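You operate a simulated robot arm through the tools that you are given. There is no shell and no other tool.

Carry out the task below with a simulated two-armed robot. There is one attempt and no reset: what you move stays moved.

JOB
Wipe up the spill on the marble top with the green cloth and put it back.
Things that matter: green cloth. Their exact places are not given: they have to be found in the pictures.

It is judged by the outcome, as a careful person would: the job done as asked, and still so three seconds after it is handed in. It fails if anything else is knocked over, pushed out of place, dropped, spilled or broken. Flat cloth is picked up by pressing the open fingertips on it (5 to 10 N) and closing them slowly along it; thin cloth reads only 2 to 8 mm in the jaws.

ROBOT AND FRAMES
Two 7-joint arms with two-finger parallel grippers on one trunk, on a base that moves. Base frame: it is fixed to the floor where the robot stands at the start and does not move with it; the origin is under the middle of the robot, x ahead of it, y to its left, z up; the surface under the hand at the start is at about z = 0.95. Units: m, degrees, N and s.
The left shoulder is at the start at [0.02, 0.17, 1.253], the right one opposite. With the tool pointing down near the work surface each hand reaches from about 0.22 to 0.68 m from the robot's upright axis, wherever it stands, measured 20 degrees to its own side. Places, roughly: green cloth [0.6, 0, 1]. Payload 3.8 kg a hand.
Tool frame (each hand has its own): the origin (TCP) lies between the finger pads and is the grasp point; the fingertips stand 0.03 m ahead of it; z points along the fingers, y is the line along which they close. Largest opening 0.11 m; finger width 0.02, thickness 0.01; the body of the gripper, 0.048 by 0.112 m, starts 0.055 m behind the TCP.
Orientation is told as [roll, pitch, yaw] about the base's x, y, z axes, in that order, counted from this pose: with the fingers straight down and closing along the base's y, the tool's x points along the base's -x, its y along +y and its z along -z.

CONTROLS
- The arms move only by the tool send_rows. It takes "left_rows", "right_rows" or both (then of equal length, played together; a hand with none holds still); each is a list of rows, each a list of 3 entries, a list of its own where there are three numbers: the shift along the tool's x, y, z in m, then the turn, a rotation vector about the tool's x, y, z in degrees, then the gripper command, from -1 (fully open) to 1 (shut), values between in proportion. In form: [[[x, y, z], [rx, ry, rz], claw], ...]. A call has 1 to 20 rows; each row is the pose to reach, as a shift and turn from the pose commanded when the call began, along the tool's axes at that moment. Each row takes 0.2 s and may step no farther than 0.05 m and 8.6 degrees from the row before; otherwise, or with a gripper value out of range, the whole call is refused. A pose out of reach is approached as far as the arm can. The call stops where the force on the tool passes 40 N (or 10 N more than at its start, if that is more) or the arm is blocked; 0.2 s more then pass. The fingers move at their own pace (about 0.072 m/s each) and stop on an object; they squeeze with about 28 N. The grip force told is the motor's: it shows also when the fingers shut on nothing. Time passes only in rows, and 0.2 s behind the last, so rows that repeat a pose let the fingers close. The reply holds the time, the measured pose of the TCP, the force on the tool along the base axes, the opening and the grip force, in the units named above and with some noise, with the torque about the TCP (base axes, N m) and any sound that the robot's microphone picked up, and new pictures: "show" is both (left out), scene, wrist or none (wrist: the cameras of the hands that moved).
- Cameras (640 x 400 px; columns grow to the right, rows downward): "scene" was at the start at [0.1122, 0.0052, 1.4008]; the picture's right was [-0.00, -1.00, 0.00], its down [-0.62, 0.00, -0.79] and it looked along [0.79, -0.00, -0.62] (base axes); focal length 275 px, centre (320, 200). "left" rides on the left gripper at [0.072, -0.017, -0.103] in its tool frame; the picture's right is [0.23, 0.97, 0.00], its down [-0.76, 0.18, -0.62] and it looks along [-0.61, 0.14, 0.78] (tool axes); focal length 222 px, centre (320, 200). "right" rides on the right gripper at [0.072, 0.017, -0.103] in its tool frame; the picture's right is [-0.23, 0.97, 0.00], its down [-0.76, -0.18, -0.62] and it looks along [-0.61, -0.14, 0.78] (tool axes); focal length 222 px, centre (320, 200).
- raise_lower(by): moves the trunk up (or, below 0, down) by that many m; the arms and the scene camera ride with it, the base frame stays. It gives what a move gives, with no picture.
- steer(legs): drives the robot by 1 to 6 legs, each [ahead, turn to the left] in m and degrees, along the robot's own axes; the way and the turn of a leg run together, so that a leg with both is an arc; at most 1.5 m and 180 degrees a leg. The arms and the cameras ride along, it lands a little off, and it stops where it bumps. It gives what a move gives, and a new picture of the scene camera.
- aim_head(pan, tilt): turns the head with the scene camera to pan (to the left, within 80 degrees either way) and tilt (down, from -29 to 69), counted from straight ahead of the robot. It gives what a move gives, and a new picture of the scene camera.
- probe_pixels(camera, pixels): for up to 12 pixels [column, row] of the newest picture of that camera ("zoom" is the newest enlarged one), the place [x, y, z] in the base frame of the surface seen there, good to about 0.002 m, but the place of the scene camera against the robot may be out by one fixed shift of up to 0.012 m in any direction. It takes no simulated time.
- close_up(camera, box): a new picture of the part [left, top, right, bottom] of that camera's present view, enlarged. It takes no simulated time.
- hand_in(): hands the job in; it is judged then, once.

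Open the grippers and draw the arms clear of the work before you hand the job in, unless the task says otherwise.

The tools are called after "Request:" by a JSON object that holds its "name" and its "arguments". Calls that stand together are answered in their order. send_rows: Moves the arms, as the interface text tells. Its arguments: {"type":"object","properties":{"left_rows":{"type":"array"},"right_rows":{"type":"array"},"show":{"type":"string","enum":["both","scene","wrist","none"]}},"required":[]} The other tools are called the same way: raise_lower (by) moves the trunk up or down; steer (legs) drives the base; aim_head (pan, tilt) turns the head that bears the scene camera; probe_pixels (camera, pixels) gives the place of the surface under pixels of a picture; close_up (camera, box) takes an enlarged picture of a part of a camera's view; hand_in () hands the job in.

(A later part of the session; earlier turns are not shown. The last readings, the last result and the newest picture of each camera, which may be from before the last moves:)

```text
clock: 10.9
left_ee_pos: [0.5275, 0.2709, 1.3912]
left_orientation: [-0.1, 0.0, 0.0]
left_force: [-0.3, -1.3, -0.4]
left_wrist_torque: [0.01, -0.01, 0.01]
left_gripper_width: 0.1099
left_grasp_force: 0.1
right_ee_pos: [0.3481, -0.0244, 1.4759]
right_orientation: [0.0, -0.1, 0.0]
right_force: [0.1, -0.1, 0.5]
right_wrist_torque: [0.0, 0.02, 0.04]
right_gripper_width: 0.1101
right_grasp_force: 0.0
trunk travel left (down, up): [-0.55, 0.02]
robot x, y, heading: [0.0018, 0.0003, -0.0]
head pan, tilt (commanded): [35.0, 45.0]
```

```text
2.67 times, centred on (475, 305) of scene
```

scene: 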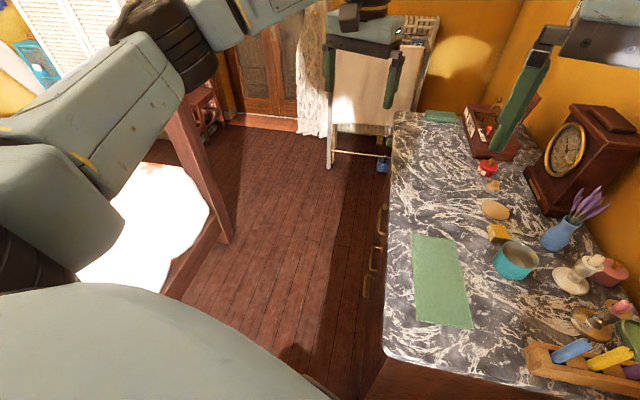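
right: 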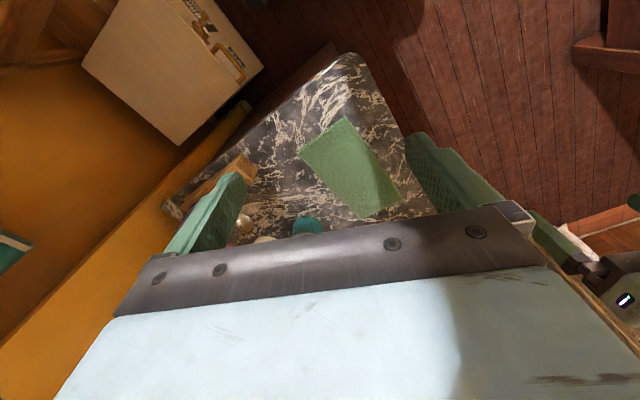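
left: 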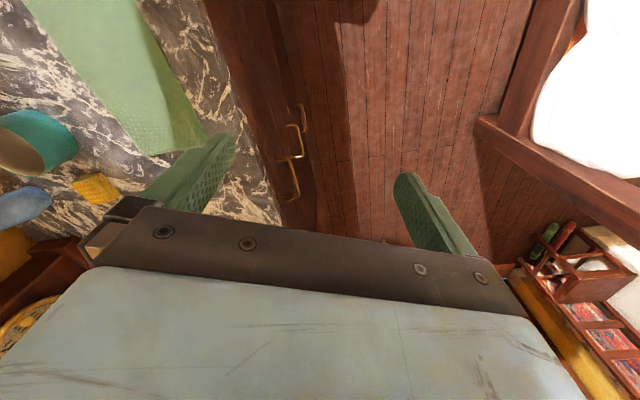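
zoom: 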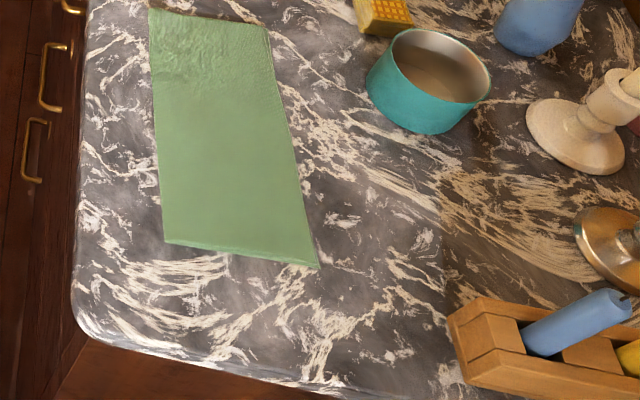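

Most of the open marble looks dry from here too, but earlier zooms hinted at a dim, film-like patch around base (0.86, 0.10), about pixel (424,195) now. I enlarge that area strongly.

Request:
{"name": "close_up", "arguments": {"camera": "scene", "box": [395, 170, 475, 220]}}

Request:
{"name": "close_up", "arguments": {"camera": "scene", "box": [390, 130, 470, 180]}}

Request:
{"name": "close_up", "arguments": {"camera": "scene", "box": [410, 180, 450, 205]}}

```text
8.00 times, centred on (435, 195) of scene
```

zoom: 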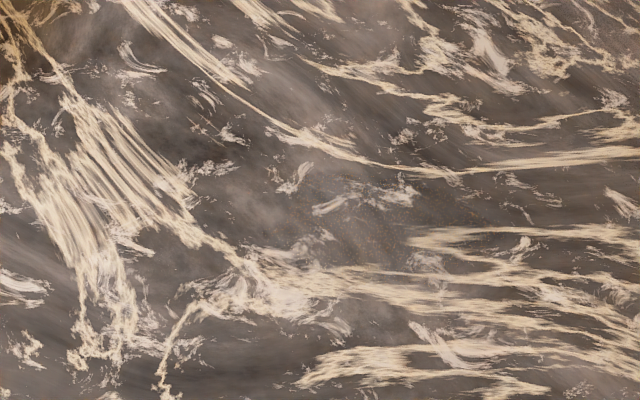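

```text
8.00 times, centred on (430, 155) of scene
```

zoom: 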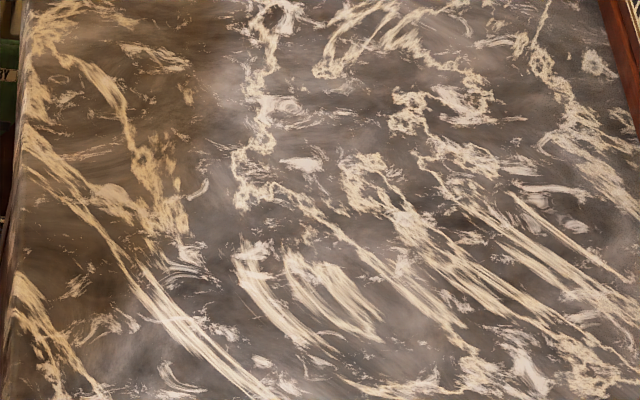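

```text
16.00 times, centred on (430, 192) of scene
```

zoom: 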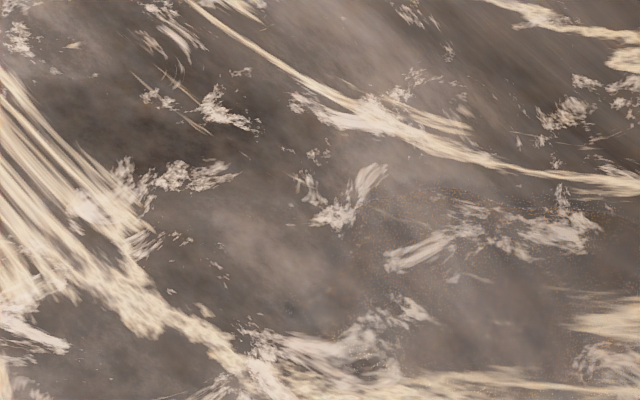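

There is a faint speckled film in the last zoom around (380–640, 180–300), i.e. scene pixel ≈ (442,195). I enlarge it more.

Request:
{"name": "close_up", "arguments": {"camera": "scene", "box": [426, 182, 466, 207]}}

Request:
{"name": "close_up", "arguments": {"camera": "scene", "box": [434, 188, 454, 200]}}

Request:
{"name": "close_up", "arguments": {"camera": "scene", "box": [440, 200, 480, 225]}}

```text
16.00 times, centred on (446, 194) of scene
```

zoom: 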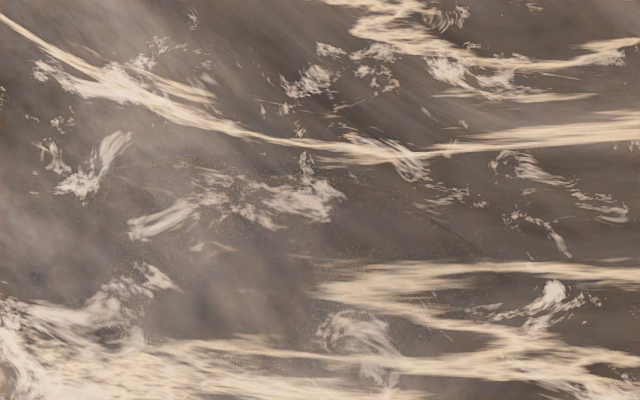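

```text
16.00 times, centred on (444, 194) of scene
```

zoom: 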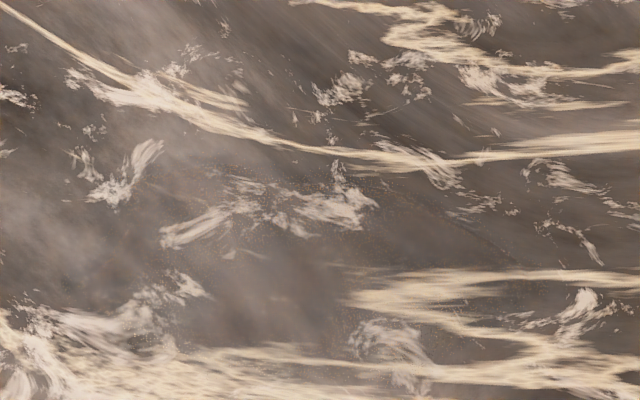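

```text
16.00 times, centred on (460, 212) of scene
```

zoom: 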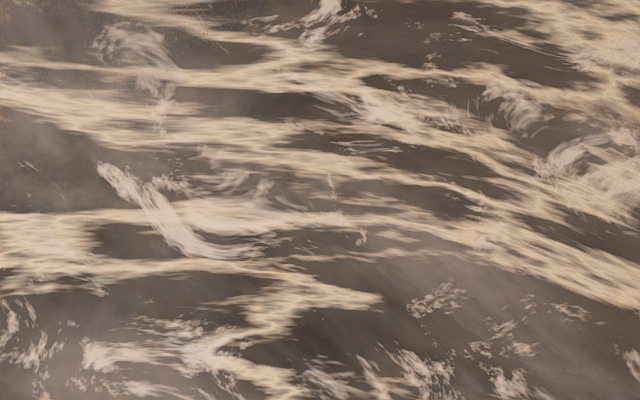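

I see only subtle speckle near base (0.87, 0.06); I need a closer view from the drawer side, which is also needed for reach. First I check what stands behind and beside the robot before driving.

Request:
{"name": "aim_head", "arguments": {"pan": 80, "tilt": 50}}

Request:
{"name": "aim_head", "arguments": {"pan": -80, "tilt": 45}}

```text
clock: 12.0
left_ee_pos: [0.5276, 0.271, 1.3915]
left_orientation: [0.0, 0.0, 0.0]
left_force: [-0.3, -0.3, -0.5]
left_wrist_torque: [0.03, 0.01, 0.01]
left_gripper_width: 0.1098
left_grasp_force: 0.1
right_ee_pos: [0.348, -0.0248, 1.4758]
right_orientation: [0.0, 0.1, 0.0]
right_force: [0.0, 0.1, 0.4]
right_wrist_torque: [-0.01, 0.03, 0.02]
right_gripper_width: 0.1102
right_grasp_force: 0.0
trunk travel left (down, up): [-0.55, 0.02]
robot x, y, heading: [0.0027, -0.0036, -0.2]
head pan, tilt (commanded): [80.0, 50.0]
```

scene: 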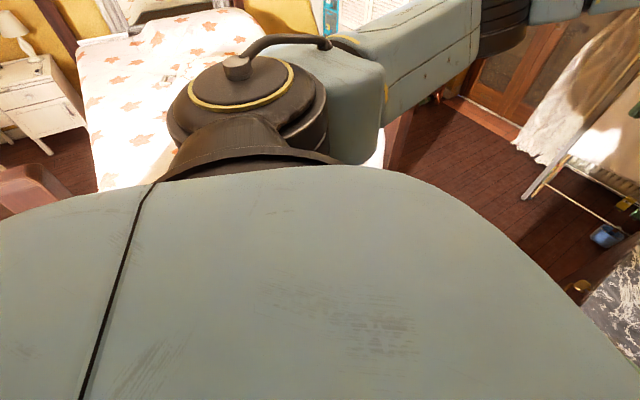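

```text
clock: 14.5
left_ee_pos: [0.5279, 0.2715, 1.3915]
left_orientation: [0.0, 0.0, 0.0]
left_force: [-1.0, 1.0, 0.2]
left_wrist_torque: [0.0, -0.01, 0.01]
left_gripper_width: 0.1101
left_grasp_force: 0.1
right_ee_pos: [0.3467, -0.0246, 1.476]
right_orientation: [0.0, 0.0, -0.1]
right_force: [0.4, -0.4, -0.1]
right_wrist_torque: [0.01, 0.0, 0.01]
right_gripper_width: 0.11
right_grasp_force: 0.0
trunk travel left (down, up): [-0.55, 0.02]
robot x, y, heading: [-0.0021, 0.001, -0.0]
head pan, tilt (commanded): [-80.0, 45.0]
```

scene: 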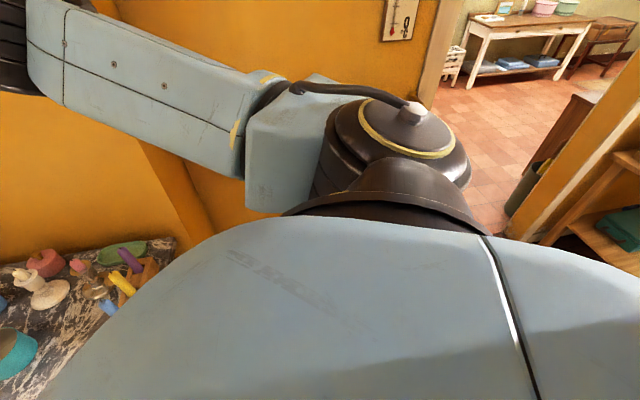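

The robot's torso is bulky, so before driving I use the left wrist camera as a closer look: I move the left hand over the cloth area at (0.65, 0.10, 1.25), free of tall objects, looking ahead.

Request:
{"name": "send_rows", "arguments": {"left_rows": [[[-0.02, -0.03, 0.02], [0, 0, 0], -1], [[-0.04, -0.06, 0.04], [0, 0, 0], -1], [[-0.06, -0.09, 0.07], [0, 0, 0], -1], [[-0.08, -0.12, 0.1], [0, 0, 0], -1], [[-0.1, -0.15, 0.12], [0, 0, 0], -1], [[-0.12, -0.17, 0.14], [0, 0, 0], -1]], "show": "wrist"}}

Request:
{"name": "aim_head", "arguments": {"pan": 0, "tilt": 42}}

Request:
{"name": "close_up", "arguments": {"camera": "left", "box": [220, 60, 420, 200]}}

```text
clock: 15.9
left_ee_pos: [0.6305, 0.1182, 1.2493]
left_orientation: [0.0, 0.0, 0.0]
left_force: [0.9, 0.0, -0.2]
left_wrist_torque: [0.0, 0.0, -0.02]
left_gripper_width: 0.1101
left_grasp_force: 0.1
left hand out of reach, approached as far as the arm can: row 6
right_ee_pos: [0.3486, -0.0229, 1.4755]
right_orientation: [-0.2, -0.1, 0.0]
right_force: [-0.5, 0.2, -0.5]
right_wrist_torque: [-0.01, 0.0, -0.02]
right_gripper_width: 0.1101
right_grasp_force: 0.1
trunk travel left (down, up): [-0.55, 0.02]
robot x, y, heading: [-0.0003, -0.0013, -0.1]
head pan, tilt (commanded): [-80.0, 45.0]
```

left: 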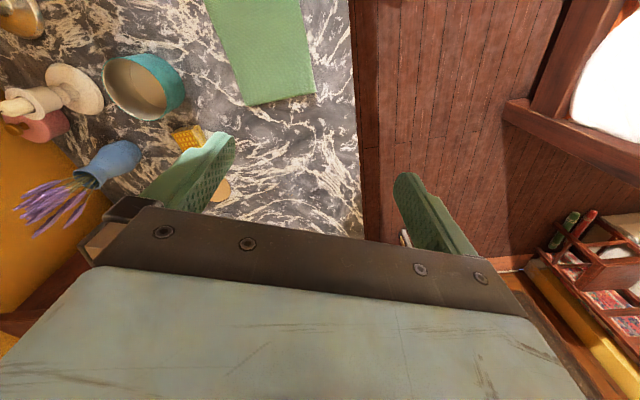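

```text
clock: 17.4
left_ee_pos: [0.6308, 0.1157, 1.2509]
left_orientation: [0.0, 0.0, 0.0]
left_force: [-0.2, -0.8, 0.0]
left_wrist_torque: [0.05, 0.01, 0.0]
left_gripper_width: 0.1102
left_grasp_force: 0.0
right_ee_pos: [0.3471, -0.0238, 1.4769]
right_orientation: [0.0, 0.0, -0.1]
right_force: [-0.2, 0.8, 0.3]
right_wrist_torque: [0.03, 0.01, 0.02]
right_gripper_width: 0.11
right_grasp_force: 0.1
trunk travel left (down, up): [-0.55, 0.02]
robot x, y, heading: [0.0025, -0.0012, 0.0]
head pan, tilt (commanded): [0.0, 42.0]
```

scene: 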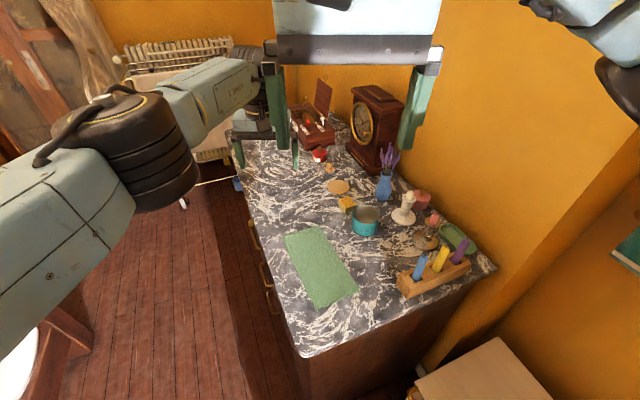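

```text
2.86 times, centred on (320, 130) of left
```

zoom: 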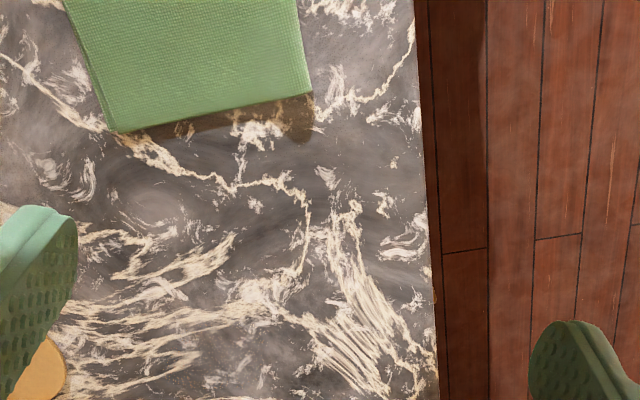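

The left wrist camera sees the marble beyond the cloth; I enlarge the patch between the fingers at about (300,165).

Request:
{"name": "close_up", "arguments": {"camera": "left", "box": [235, 150, 315, 200]}}

Request:
{"name": "close_up", "arguments": {"camera": "left", "box": [290, 160, 370, 210]}}

Request:
{"name": "close_up", "arguments": {"camera": "scene", "box": [240, 160, 340, 222]}}

```text
8.00 times, centred on (275, 175) of left
```

zoom: 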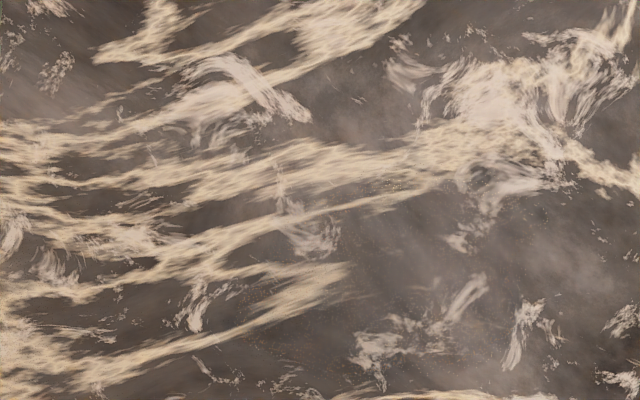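

```text
8.00 times, centred on (330, 185) of left
```

zoom: 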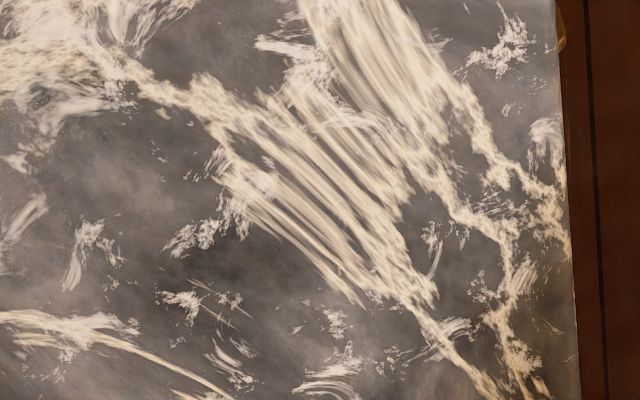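

```text
6.40 times, centred on (290, 191) of scene
```

zoom: 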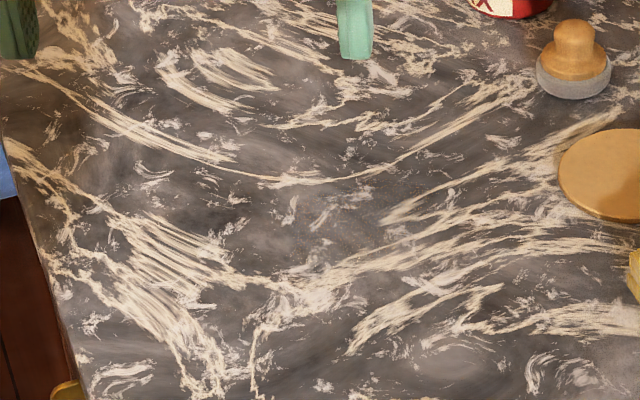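

A faint field of tiny specks shows in the left zoom near (350–480, 170–340), i.e. left pixel ≈ (287,180). I enlarge it to the maximum and probe its outline.

Request:
{"name": "close_up", "arguments": {"camera": "left", "box": [262, 160, 302, 185]}}

Request:
{"name": "close_up", "arguments": {"camera": "left", "box": [262, 178, 302, 203]}}

Request:
{"name": "close_up", "arguments": {"camera": "scene", "box": [272, 172, 312, 197]}}

Request:
{"name": "close_up", "arguments": {"camera": "scene", "box": [292, 172, 332, 197]}}

```text
16.00 times, centred on (282, 172) of left
```

zoom: 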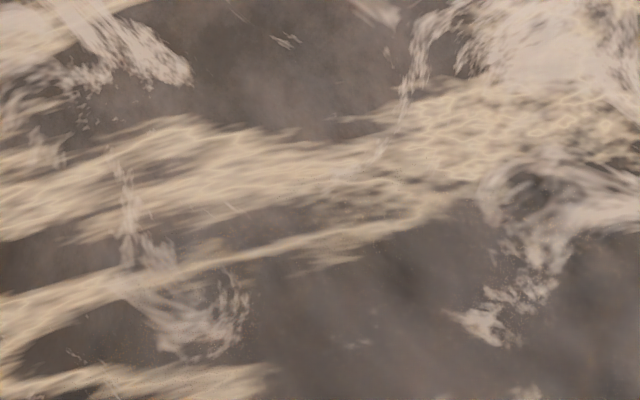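

```text
16.00 times, centred on (282, 190) of left
```

zoom: 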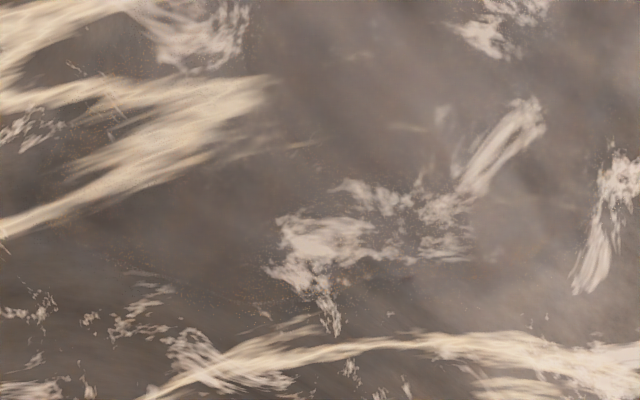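

```text
16.00 times, centred on (292, 184) of scene
```

zoom: 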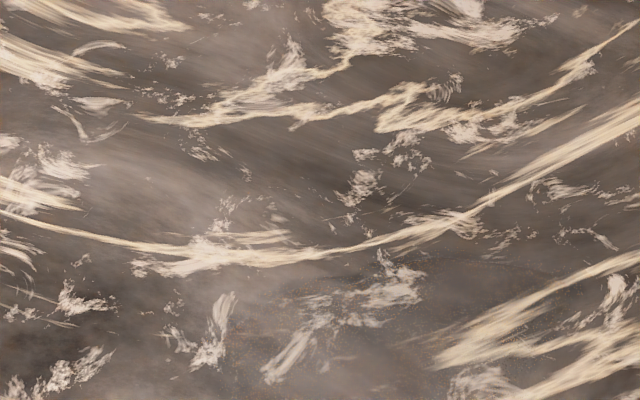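

```text
16.00 times, centred on (312, 184) of scene
```

zoom: 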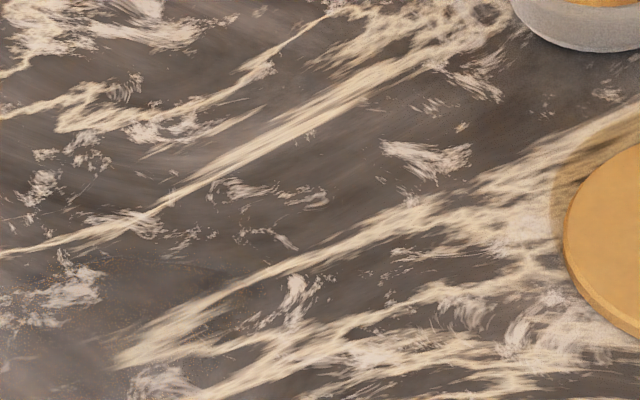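

Request:
{"name": "close_up", "arguments": {"camera": "scene", "box": [275, 184, 315, 209]}}

Request:
{"name": "close_up", "arguments": {"camera": "scene", "box": [265, 205, 305, 230]}}

Request:
{"name": "close_up", "arguments": {"camera": "scene", "box": [250, 160, 290, 185]}}

Request:
{"name": "close_up", "arguments": {"camera": "scene", "box": [320, 190, 360, 215]}}

```text
16.00 times, centred on (295, 196) of scene
```

zoom: 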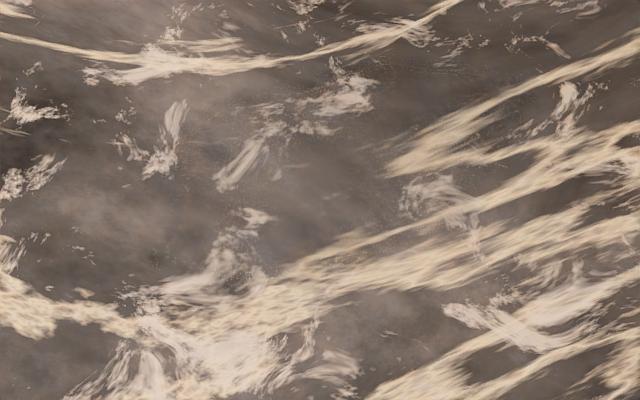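

```text
16.00 times, centred on (285, 218) of scene
```

zoom: 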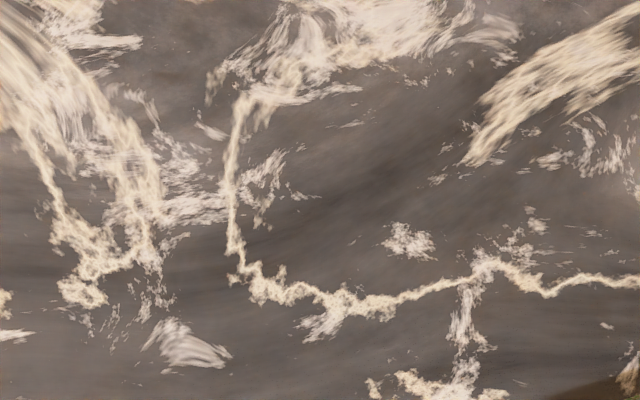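

```text
16.00 times, centred on (270, 172) of scene
```

zoom: 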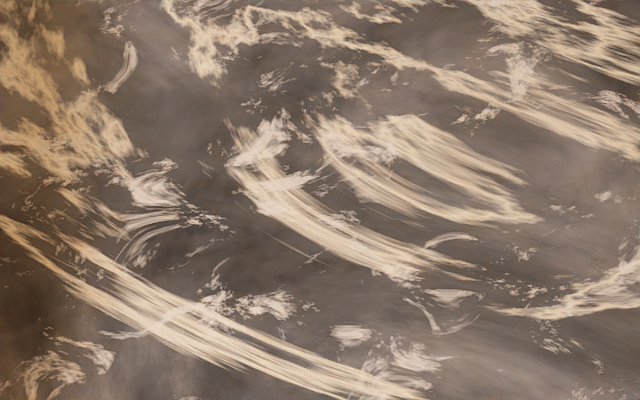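

```text
16.00 times, centred on (340, 202) of scene
```

zoom: 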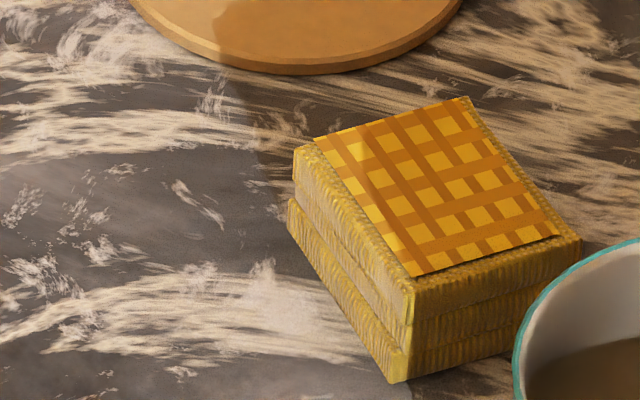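

There is a faint speckled, slightly veiled patch around scene pixel (296,193), base ≈ (0.87, 0.06), which is beyond reach from here. I probe it, and pull the left hand back and up in preparation for driving to the drawer side.

Request:
{"name": "probe_pixels", "arguments": {"camera": "scene", "pixels": [[296, 193], [285, 190], [306, 190], [296, 200], [296, 185], [286, 235], [316, 227], [358, 288], [318, 308]]}}

Request:
{"name": "send_rows", "arguments": {"left_rows": [[[0.03, 0.02, -0.02], [0, 0, 0], -1], [[0.06, 0.04, -0.04], [0, 0, 0], -1], [[0.09, 0.06, -0.06], [0, 0, 0], -1], [[0.12, 0.08, -0.08], [0, 0, 0], -1], [[0.15, 0.1, -0.1], [0, 0, 0], -1], [[0.18, 0.12, -0.12], [0, 0, 0], -1], [[0.21, 0.14, -0.14], [0, 0, 0], -1], [[0.24, 0.15, -0.15], [0, 0, 0], -1]], "show": "scene"}}

```text
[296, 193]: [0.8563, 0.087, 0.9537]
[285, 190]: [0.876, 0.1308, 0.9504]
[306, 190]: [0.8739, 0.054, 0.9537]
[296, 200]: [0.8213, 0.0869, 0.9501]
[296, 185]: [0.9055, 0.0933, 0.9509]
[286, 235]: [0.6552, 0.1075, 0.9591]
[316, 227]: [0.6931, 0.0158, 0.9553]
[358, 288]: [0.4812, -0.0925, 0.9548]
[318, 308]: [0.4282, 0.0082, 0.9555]
```

```text
clock: 19.2
left_ee_pos: [0.3898, 0.2674, 1.401]
left_orientation: [0.1, 0.0, 0.1]
left_force: [0.1, -0.1, 0.4]
left_wrist_torque: [0.0, -0.02, 0.02]
left_gripper_width: 0.1099
left_grasp_force: 0.1
right_ee_pos: [0.3462, -0.0236, 1.4767]
right_orientation: [-0.1, 0.0, 0.0]
right_force: [-1.2, 0.0, 0.6]
right_wrist_torque: [-0.01, 0.0, 0.01]
right_gripper_width: 0.1103
right_grasp_force: 0.1
trunk travel left (down, up): [-0.55, 0.02]
robot x, y, heading: [0.0013, 0.0002, -0.1]
head pan, tilt (commanded): [0.0, 42.0]
```

scene: 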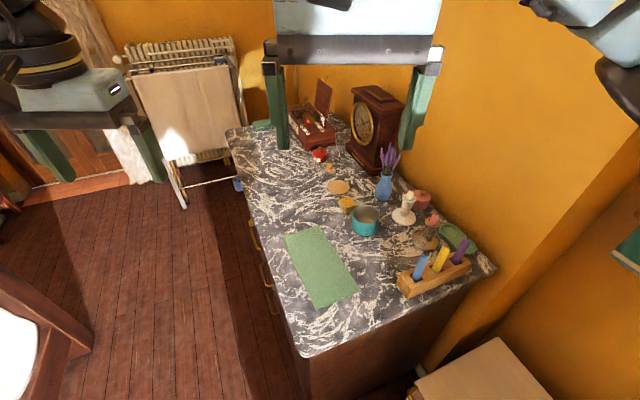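

Interesting: the probe reads z≈0.9537 at the speckled patch against 0.950–0.951 around it, consistent with a thin clear puddle. I probe a grid to confirm and map it.

Request:
{"name": "probe_pixels", "arguments": {"camera": "scene", "pixels": [[290, 187], [296, 187], [302, 187], [308, 187], [290, 191], [296, 191], [302, 191], [308, 191], [290, 195], [296, 195], [302, 195], [308, 195]]}}

Request:
{"name": "probe_pixels", "arguments": {"camera": "scene", "pixels": [[284, 187], [314, 187], [284, 195], [314, 195], [320, 191], [278, 191], [296, 199], [302, 199], [290, 183], [302, 183], [308, 199], [314, 191]]}}

Request:
{"name": "probe_pixels", "arguments": {"camera": "scene", "pixels": [[260, 170], [300, 165], [270, 215], [300, 215], [350, 250], [370, 270], [330, 320], [380, 290], [300, 330], [310, 175], [260, 190], [280, 160]]}}

```text
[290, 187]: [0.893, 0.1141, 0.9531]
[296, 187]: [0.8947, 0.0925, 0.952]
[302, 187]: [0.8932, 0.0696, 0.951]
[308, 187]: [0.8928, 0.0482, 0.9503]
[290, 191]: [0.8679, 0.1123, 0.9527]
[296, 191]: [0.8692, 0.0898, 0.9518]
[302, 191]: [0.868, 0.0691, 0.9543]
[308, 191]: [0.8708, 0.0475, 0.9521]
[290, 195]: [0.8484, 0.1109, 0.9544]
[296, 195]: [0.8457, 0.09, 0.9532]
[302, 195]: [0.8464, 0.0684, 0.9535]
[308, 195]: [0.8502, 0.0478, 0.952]
```

```text
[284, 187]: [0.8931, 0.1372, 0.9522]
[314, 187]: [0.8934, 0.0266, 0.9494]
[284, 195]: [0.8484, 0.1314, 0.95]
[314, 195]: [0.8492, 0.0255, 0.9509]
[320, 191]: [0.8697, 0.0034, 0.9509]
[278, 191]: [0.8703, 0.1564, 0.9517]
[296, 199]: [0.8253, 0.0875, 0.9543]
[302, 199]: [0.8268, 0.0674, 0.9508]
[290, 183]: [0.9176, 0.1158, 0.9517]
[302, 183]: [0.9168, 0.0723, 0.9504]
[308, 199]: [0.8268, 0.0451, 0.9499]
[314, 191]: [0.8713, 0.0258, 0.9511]
```

```text
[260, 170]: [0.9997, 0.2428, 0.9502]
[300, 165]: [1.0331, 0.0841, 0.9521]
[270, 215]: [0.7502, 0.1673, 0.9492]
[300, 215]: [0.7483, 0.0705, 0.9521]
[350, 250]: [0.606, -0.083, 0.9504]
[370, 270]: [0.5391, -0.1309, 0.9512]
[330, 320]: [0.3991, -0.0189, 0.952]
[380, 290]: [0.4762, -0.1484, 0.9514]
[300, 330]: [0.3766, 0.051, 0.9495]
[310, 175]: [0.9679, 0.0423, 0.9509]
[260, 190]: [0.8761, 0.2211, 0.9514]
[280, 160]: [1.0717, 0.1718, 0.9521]
```

The patch around (0.86, 0.085) consistently reads about 2.5 mm higher than the dry marble — a clear puddle roughly 8 cm across. I drive around the corner into the aisle: back up, turn left, and move forward, hands high.

Request:
{"name": "steer", "arguments": {"legs": [[-0.15, 0], [0, 65], [0.58, 0]]}}

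```text
clock: 26.4
left_ee_pos: [0.0111, 0.9914, 1.4001]
left_orientation: [0.1, 0.0, 65.1]
left_force: [0.2, -0.1, 1.3]
left_wrist_torque: [0.01, -0.02, -0.02]
left_gripper_width: 0.11
left_grasp_force: 0.1
right_ee_pos: [0.2582, 0.8288, 1.475]
right_orientation: [-0.1, 0.0, 65.2]
right_force: [-0.7, -0.8, 0.6]
right_wrist_torque: [0.02, -0.02, 0.0]
right_gripper_width: 0.1102
right_grasp_force: 0.0
trunk travel left (down, up): [-0.55, 0.02]
robot x, y, heading: [0.0879, 0.5258, 65.3]
head pan, tilt (commanded): [0.0, 42.0]
```

scene: 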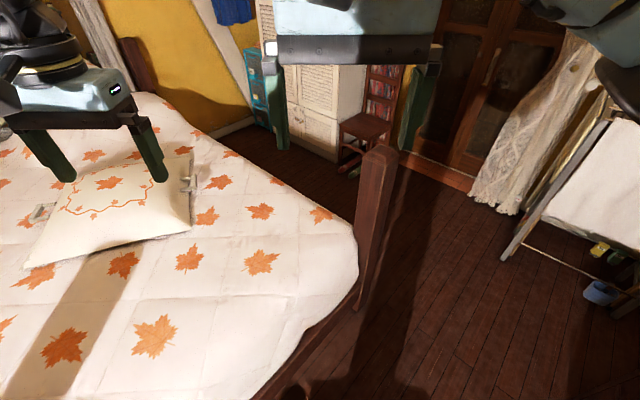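

Now at (0.088, 0.526) heading 65°. I turn right, drive along the aisle and turn to face the drawer side near s≈0.45 m along the table, staying about 0.5 m off its edge.

Request:
{"name": "steer", "arguments": {"legs": [[0, -47], [0.5, 0], [0, -86.1]]}}

```text
clock: 35.1
left_ee_pos: [0.9582, 0.4123, 1.4007]
left_orientation: [0.0, -0.1, -67.8]
left_force: [-1.0, -0.2, 0.3]
left_wrist_torque: [0.01, 0.01, -0.02]
left_gripper_width: 0.1098
left_grasp_force: 0.1
right_ee_pos: [0.6732, 0.3409, 1.4757]
right_orientation: [0.0, -0.1, -67.9]
right_force: [-0.2, -0.3, -1.3]
right_wrist_torque: [0.01, 0.03, 0.0]
right_gripper_width: 0.1098
right_grasp_force: 0.2
trunk travel left (down, up): [-0.55, 0.02]
robot x, y, heading: [0.5699, 0.6735, -68.0]
head pan, tilt (commanded): [0.0, 42.0]
```

scene: 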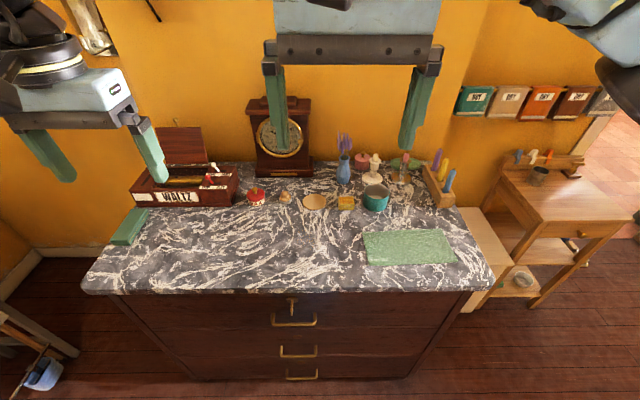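

A good frontal view: cloth at (408,247), marble open in the middle. I zoom into the area where the puddle should be (left of the cloth, below the tan disc).

Request:
{"name": "close_up", "arguments": {"camera": "scene", "box": [220, 190, 400, 300]}}

Request:
{"name": "close_up", "arguments": {"camera": "scene", "box": [270, 205, 350, 255]}}

Request:
{"name": "close_up", "arguments": {"camera": "scene", "box": [80, 190, 260, 300]}}

```text
3.56 times, centred on (310, 245) of scene
```

zoom: 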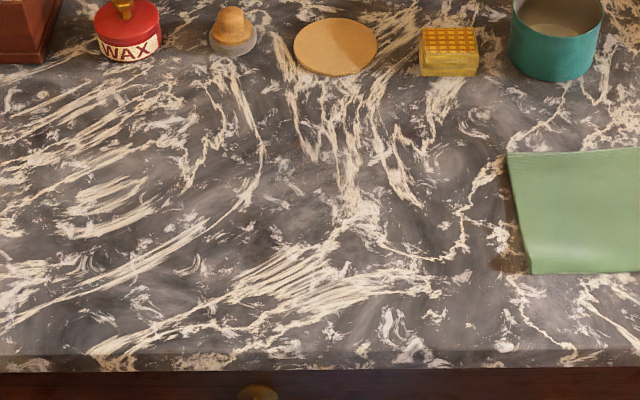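

```text
8.00 times, centred on (310, 230) of scene
```

zoom: 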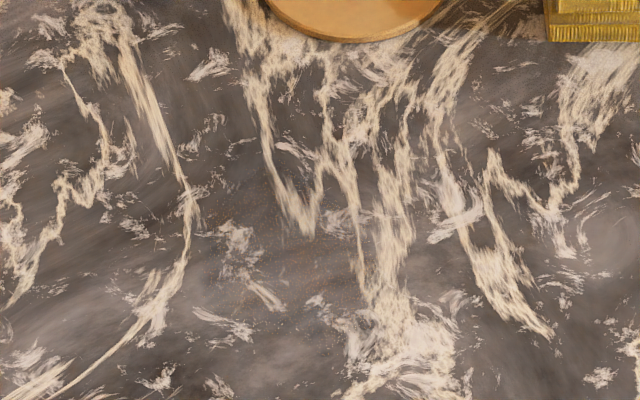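

```text
3.56 times, centred on (170, 245) of scene
```

zoom: 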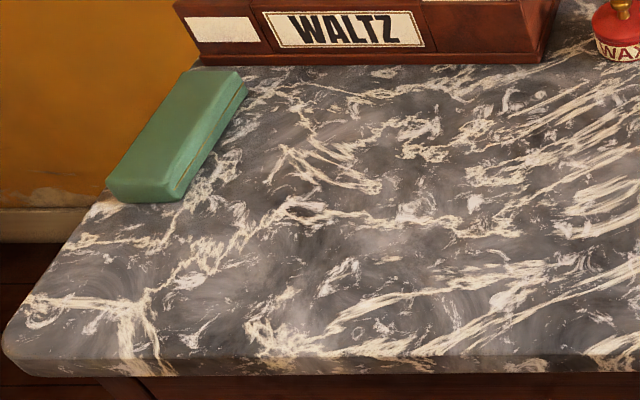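

A faint speckle lies around zoom (200–390, 190–310) ⇒ scene ≈ (306,236). I enlarge it at 16x and probe a grid over it.

Request:
{"name": "close_up", "arguments": {"camera": "scene", "box": [284, 222, 328, 249]}}

Request:
{"name": "probe_pixels", "arguments": {"camera": "zoom", "pixels": [[40, 200], [100, 200], [160, 200], [220, 200], [280, 200], [340, 200], [400, 200], [460, 200], [520, 200], [580, 200], [320, 120], [320, 280]]}}

Request:
{"name": "probe_pixels", "arguments": {"camera": "zoom", "pixels": [[250, 40], [250, 80], [250, 120], [250, 160], [250, 220], [250, 260], [250, 300], [250, 340], [250, 380], [180, 120], [180, 280], [400, 120]]}}

```text
14.55 times, centred on (306, 236) of scene
```

zoom: 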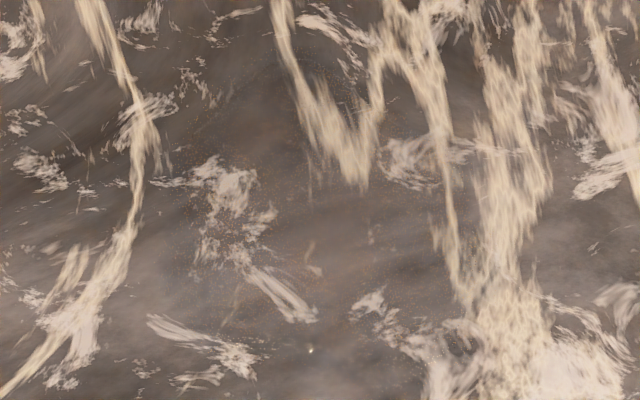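

```text
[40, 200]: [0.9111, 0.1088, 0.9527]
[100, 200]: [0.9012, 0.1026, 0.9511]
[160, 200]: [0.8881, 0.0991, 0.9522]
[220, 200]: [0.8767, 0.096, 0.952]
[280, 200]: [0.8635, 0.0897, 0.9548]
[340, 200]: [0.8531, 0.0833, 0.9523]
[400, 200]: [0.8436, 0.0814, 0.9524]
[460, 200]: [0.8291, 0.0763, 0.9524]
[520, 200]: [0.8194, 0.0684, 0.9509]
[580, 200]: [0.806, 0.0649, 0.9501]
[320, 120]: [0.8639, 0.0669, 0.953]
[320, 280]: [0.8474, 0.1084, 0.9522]
```

```text
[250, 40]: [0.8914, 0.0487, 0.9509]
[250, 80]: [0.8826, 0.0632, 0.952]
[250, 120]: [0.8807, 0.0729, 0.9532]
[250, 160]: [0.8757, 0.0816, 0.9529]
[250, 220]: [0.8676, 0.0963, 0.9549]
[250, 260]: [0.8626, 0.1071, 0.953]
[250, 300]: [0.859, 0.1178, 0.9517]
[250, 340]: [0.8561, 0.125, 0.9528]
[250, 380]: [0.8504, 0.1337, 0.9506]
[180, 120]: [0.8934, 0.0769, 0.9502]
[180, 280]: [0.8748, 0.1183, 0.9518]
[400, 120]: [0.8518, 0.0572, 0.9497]
```

The puddle is now clear: a speckled rim with a small glint at zoom (310,350), spanning about 7–8 cm with its centre near (0.860, 0.090). I drive closer to the edge (0.11 m) and then lower the trunk back to working height.

Request:
{"name": "steer", "arguments": {"legs": [[0.11, 0]]}}

Request:
{"name": "raise_lower", "arguments": {"by": -0.2}}

Request:
{"name": "aim_head", "arguments": {"pan": -5, "tilt": 48}}

```text
clock: 36.3
left_ee_pos: [0.9996, 0.3094, 1.4009]
left_orientation: [-0.1, 0.1, -68.0]
left_force: [0.6, 0.4, 0.1]
left_wrist_torque: [0.0, -0.03, 0.01]
left_gripper_width: 0.1101
left_grasp_force: 0.1
right_ee_pos: [0.7122, 0.2408, 1.4758]
right_orientation: [0.0, -0.1, -68.0]
right_force: [0.2, 0.2, 0.4]
right_wrist_torque: [0.02, 0.01, 0.0]
right_gripper_width: 0.1099
right_grasp_force: 0.0
trunk travel left (down, up): [-0.55, 0.02]
robot x, y, heading: [0.6044, 0.5703, -67.8]
head pan, tilt (commanded): [0.0, 42.0]
```

scene: 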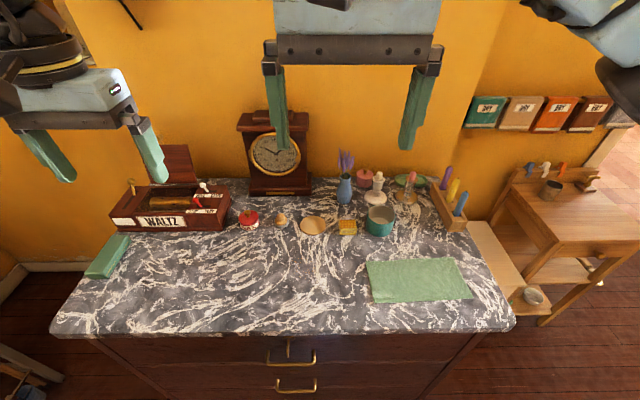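

```text
clock: 38.5
left_ee_pos: [0.9992, 0.3098, 1.2005]
left_orientation: [0.1, 0.1, -68.0]
left_force: [-0.5, -0.2, -0.5]
left_wrist_torque: [-0.01, -0.02, -0.02]
left_gripper_width: 0.1102
left_grasp_force: 0.1
right_ee_pos: [0.712, 0.2405, 1.2765]
right_orientation: [0.0, 0.0, -68.0]
right_force: [0.1, 0.6, 0.6]
right_wrist_torque: [0.01, -0.01, 0.01]
right_gripper_width: 0.1099
right_grasp_force: 0.1
trunk travel left (down, up): [-0.35, 0.22]
robot x, y, heading: [0.6046, 0.5707, -67.7]
head pan, tilt (commanded): [0.0, 42.0]
```

```text
clock: 39.1
left_ee_pos: [0.9997, 0.3095, 1.2016]
left_orientation: [0.0, 0.0, -67.9]
left_force: [-0.3, -0.3, 0.8]
left_wrist_torque: [-0.01, -0.01, 0.01]
left_gripper_width: 0.11
left_grasp_force: 0.0
right_ee_pos: [0.7122, 0.2387, 1.2748]
right_orientation: [0.0, 0.0, -67.9]
right_force: [0.9, -0.6, -0.3]
right_wrist_torque: [0.0, 0.01, -0.02]
right_gripper_width: 0.1099
right_grasp_force: 0.0
trunk travel left (down, up): [-0.35, 0.22]
robot x, y, heading: [0.6039, 0.5732, -68.0]
head pan, tilt (commanded): [-5.0, 48.0]
```

scene: 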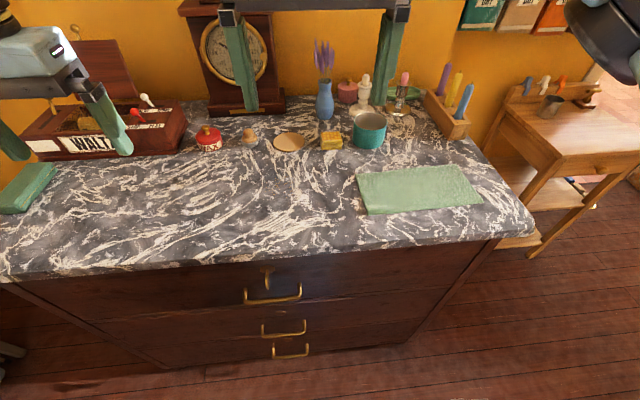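

I'm at (0.604, 0.572), heading -68°, trunk at working height. I look closely at the cloth's edges to see how it is folded and which end is best to grip.

Request:
{"name": "close_up", "arguments": {"camera": "scene", "box": [345, 155, 425, 220]}}

Request:
{"name": "close_up", "arguments": {"camera": "scene", "box": [420, 155, 500, 220]}}

Request:
{"name": "close_up", "arguments": {"camera": "right", "box": [0, 0, 640, 220]}}

Request:
{"name": "probe_pixels", "arguments": {"camera": "scene", "pixels": [[360, 174], [369, 213], [463, 167], [482, 202], [364, 195], [400, 190], [430, 187], [470, 185], [380, 173], [410, 210], [352, 190], [420, 230]]}}

```text
6.15 times, centred on (385, 188) of scene
```

zoom: 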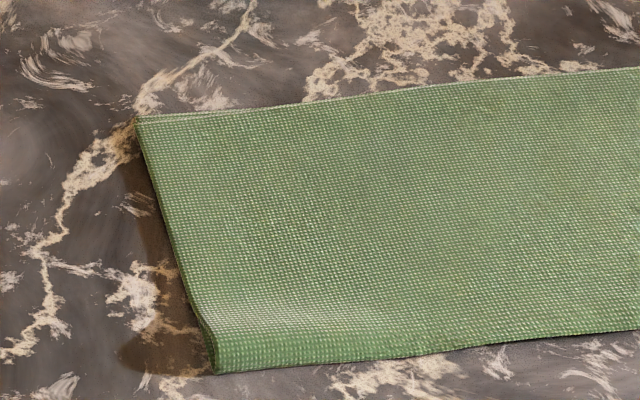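

```text
6.15 times, centred on (460, 188) of scene
```

zoom: 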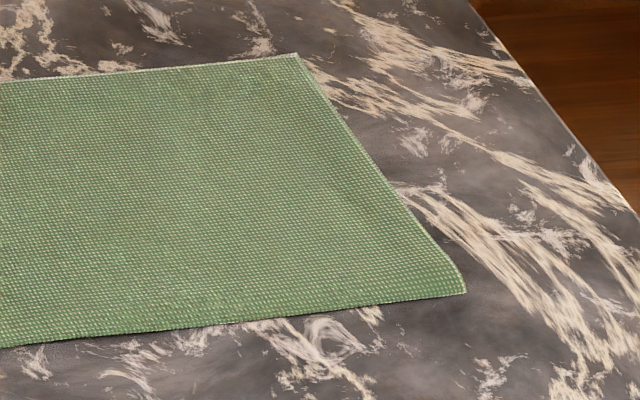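

```text
1.00 times, centred on (320, 110) of right (not enlarged: the box is as wide or as high as the picture)
```

zoom: 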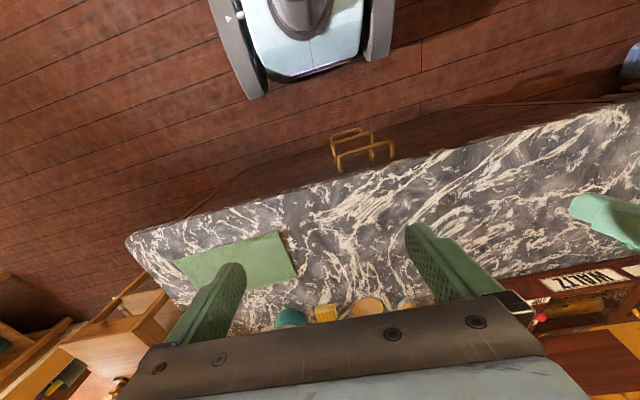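

```text
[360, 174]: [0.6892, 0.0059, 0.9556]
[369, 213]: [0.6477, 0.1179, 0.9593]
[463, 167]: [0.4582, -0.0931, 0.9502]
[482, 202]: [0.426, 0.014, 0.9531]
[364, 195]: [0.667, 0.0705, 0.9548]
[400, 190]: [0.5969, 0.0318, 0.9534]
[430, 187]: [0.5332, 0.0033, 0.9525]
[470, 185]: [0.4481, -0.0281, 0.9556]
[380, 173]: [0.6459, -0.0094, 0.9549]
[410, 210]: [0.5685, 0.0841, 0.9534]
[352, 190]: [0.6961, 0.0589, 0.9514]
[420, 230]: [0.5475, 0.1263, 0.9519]
```

The cloth is folded lengthwise with the fold along its drawer-side edge, lying flat; the lane from it to the puddle along the table's front is free. My plan: grip its left short end with the left hand, drag it flat over the puddle, later pull it back by its right end with the right hand. I shift both hands to the right at safe height to look with the left wrist camera.

Request:
{"name": "send_rows", "arguments": {"left_rows": [[[-0.01, -0.044, 0.008], [0, 0, 0], -1], [[-0.02, -0.088, 0.016], [0, 0, 0], -1], [[-0.03, -0.132, 0.024], [0, 0, 0], -1], [[-0.04, -0.176, 0.032], [0, 0, 0], -1], [[-0.05, -0.22, 0.04], [0, 0, 0], -1], [[-0.06, -0.264, 0.048], [0, 0, 0], -1], [[-0.07, -0.308, 0.056], [0, 0, 0], -1], [[-0.08, -0.352, 0.064], [0, 0, 0], -1], [[-0.09, -0.396, 0.072], [0, 0, 0], -1], [[-0.1025, -0.44, 0.08], [0, 0, 0], -1]], "right_rows": [[[0, -0.04, 0], [0, 0, 0], -1], [[0, -0.08, 0], [0, 0, 0], -1], [[0, -0.12, 0], [0, 0, 0], -1], [[0, -0.16, 0], [0, 0, 0], -1], [[0, -0.2, 0], [0, 0, 0], -1], [[0, -0.24, 0], [0, 0, 0], -1], [[0, -0.28, 0], [0, 0, 0], -1], [[0, -0.31, 0], [0, 0, 0], -1], [[0, -0.34, 0], [0, 0, 0], -1], [[0, -0.36, 0], [0, 0, 0], -1]], "show": "both"}}

```text
clock: 41.3
left_ee_pos: [0.6452, 0.0649, 1.1228]
left_orientation: [-0.1, -0.1, -68.2]
left_force: [-0.1, -0.4, -0.1]
left_wrist_torque: [0.0, 0.02, 0.0]
left_gripper_width: 0.1096
left_grasp_force: 0.1
left hand out of reach, approached as far as the arm can: row 10
right_ee_pos: [0.3794, 0.1061, 1.2745]
right_orientation: [-0.1, 0.0, -68.1]
right_force: [-0.3, -0.1, 1.3]
right_wrist_torque: [0.02, 0.05, 0.0]
right_gripper_width: 0.1099
right_grasp_force: 0.0
trunk travel left (down, up): [-0.35, 0.22]
robot x, y, heading: [0.6082, 0.5705, -67.8]
head pan, tilt (commanded): [-5.0, 48.0]
```

scene: 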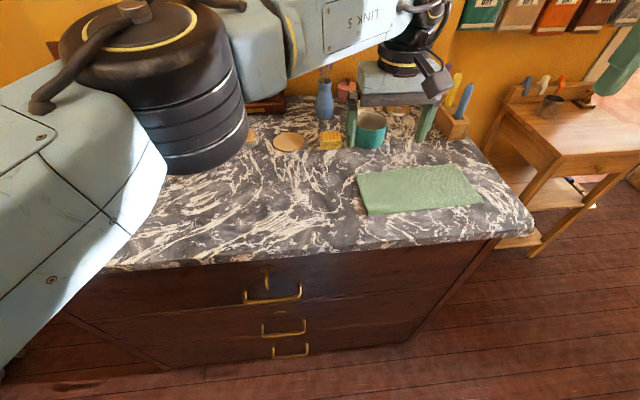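
right: 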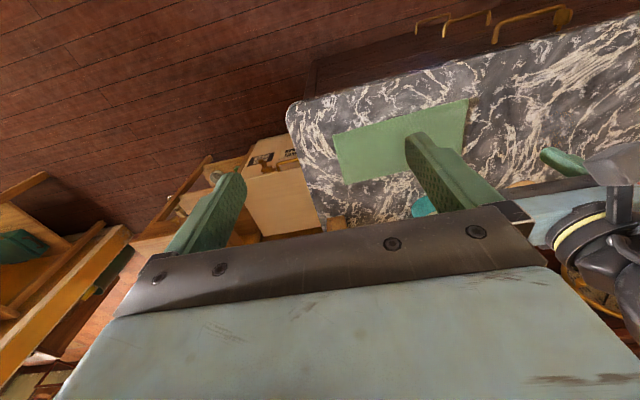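
left: 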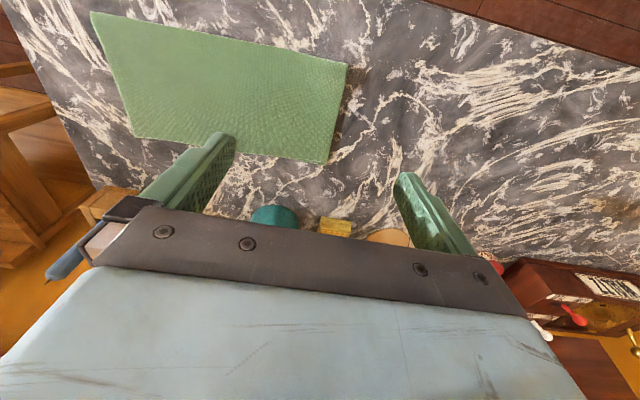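

The left wrist camera sees the whole cloth: corners at about (347,63), (328,163), (90,12), (135,137). I probe them with this camera to check the scene camera's shift, and also the puddle area at the right part.

Request:
{"name": "probe_pixels", "arguments": {"camera": "left", "pixels": [[345, 65], [327, 161], [93, 14], [137, 136], [220, 90], [355, 30], [440, 60], [335, 110], [300, 55], [260, 46], [200, 35], [150, 25]]}}

Request:
{"name": "close_up", "arguments": {"camera": "left", "box": [380, 40, 580, 180]}}

Request:
{"name": "close_up", "arguments": {"camera": "left", "box": [80, 0, 360, 175]}}

```text
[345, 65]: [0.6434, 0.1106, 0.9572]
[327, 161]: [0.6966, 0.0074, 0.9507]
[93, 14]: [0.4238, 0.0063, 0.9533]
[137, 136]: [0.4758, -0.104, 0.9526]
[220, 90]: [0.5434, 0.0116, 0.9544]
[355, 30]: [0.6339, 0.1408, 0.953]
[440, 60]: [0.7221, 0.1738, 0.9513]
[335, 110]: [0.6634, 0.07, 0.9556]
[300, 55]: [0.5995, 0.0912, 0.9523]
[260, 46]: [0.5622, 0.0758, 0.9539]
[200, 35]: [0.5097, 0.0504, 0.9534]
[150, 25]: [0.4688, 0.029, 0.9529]
```

```text
2.86 times, centred on (480, 110) of left
```

zoom: 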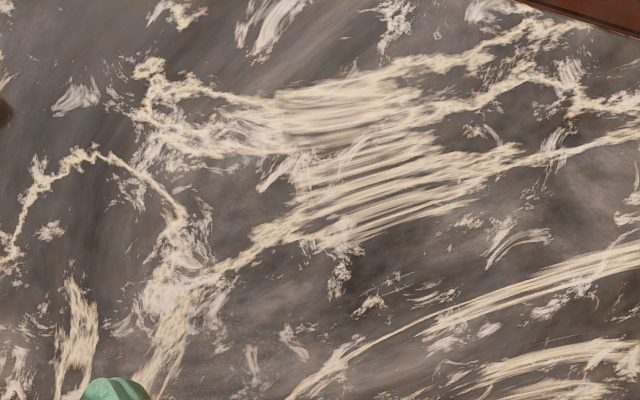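

```text
2.29 times, centred on (220, 88) of left
```

zoom: 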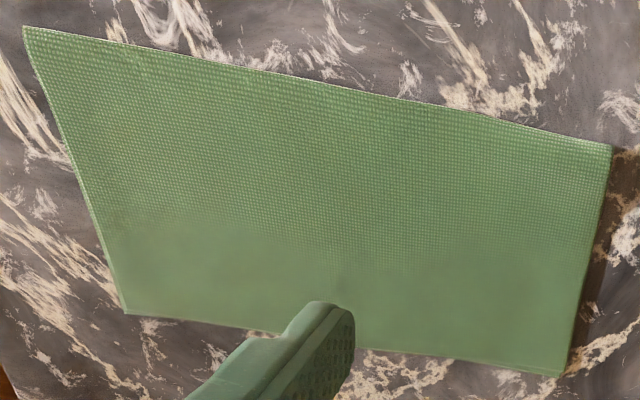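

Both cameras agree within a few mm: cloth corners A(0.643,0.111), B(0.697,0.007), C(0.476,-0.104), D(0.424,0.006), centre (0.560,0.005), long axis at ≈26°. The left arm is at its limit here, so I'll use the right hand: withdraw the left hand to the left, then turn the base 20° left.

Request:
{"name": "send_rows", "arguments": {"left_rows": [[[0.01, 0.04, -0.01], [0, 0, 0], -1], [[0.02, 0.08, -0.02], [0, 0, 0], -1], [[0.03, 0.12, -0.03], [0, 0, 0], -1], [[0.04, 0.16, -0.04], [0, 0, 0], -1], [[0.05, 0.2, -0.05], [0, 0, 0], -1], [[0.06, 0.24, -0.06], [0, 0, 0], -1], [[0.07, 0.28, -0.07], [0, 0, 0], -1], [[0.08, 0.32, -0.08], [0, 0, 0], -1], [[0.09, 0.36, -0.09], [0, 0, 0], -1], [[0.1, 0.4, -0.1], [0, 0, 0], -1]], "show": "none"}}

Request:
{"name": "steer", "arguments": {"legs": [[0, 20]]}}

```text
clock: 43.5
left_ee_pos: [0.9808, 0.3045, 1.2236]
left_orientation: [-0.1, -0.2, -67.9]
left_force: [-0.7, 0.2, 0.3]
left_wrist_torque: [-0.03, 0.02, -0.02]
left_gripper_width: 0.1096
left_grasp_force: 0.0
right_ee_pos: [0.3814, 0.1062, 1.2756]
right_orientation: [-0.1, -0.1, -68.0]
right_force: [0.6, 0.9, -0.3]
right_wrist_torque: [-0.02, -0.02, -0.01]
right_gripper_width: 0.1102
right_grasp_force: 0.0
trunk travel left (down, up): [-0.35, 0.22]
robot x, y, heading: [0.608, 0.5709, -67.7]
head pan, tilt (commanded): [-5.0, 48.0]
```

```text
clock: 45.0
left_ee_pos: [1.047, 0.4427, 1.2226]
left_orientation: [0.0, 0.0, -48.4]
left_force: [1.2, -0.7, -0.2]
left_wrist_torque: [0.02, 0.02, 0.0]
left_gripper_width: 0.11
left_grasp_force: 0.0
right_ee_pos: [0.55, 0.0572, 1.2742]
right_orientation: [0.0, 0.0, -48.6]
right_force: [0.8, 0.1, 0.7]
right_wrist_torque: [-0.01, 0.01, -0.04]
right_gripper_width: 0.1099
right_grasp_force: 0.1
trunk travel left (down, up): [-0.35, 0.22]
robot x, y, heading: [0.6088, 0.5717, -48.6]
head pan, tilt (commanded): [-5.0, 48.0]
```

scene: 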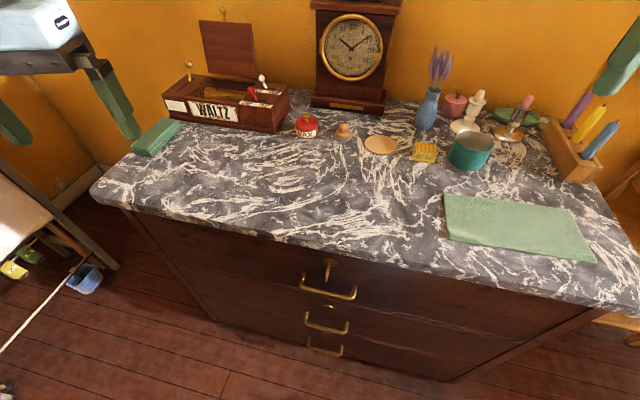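

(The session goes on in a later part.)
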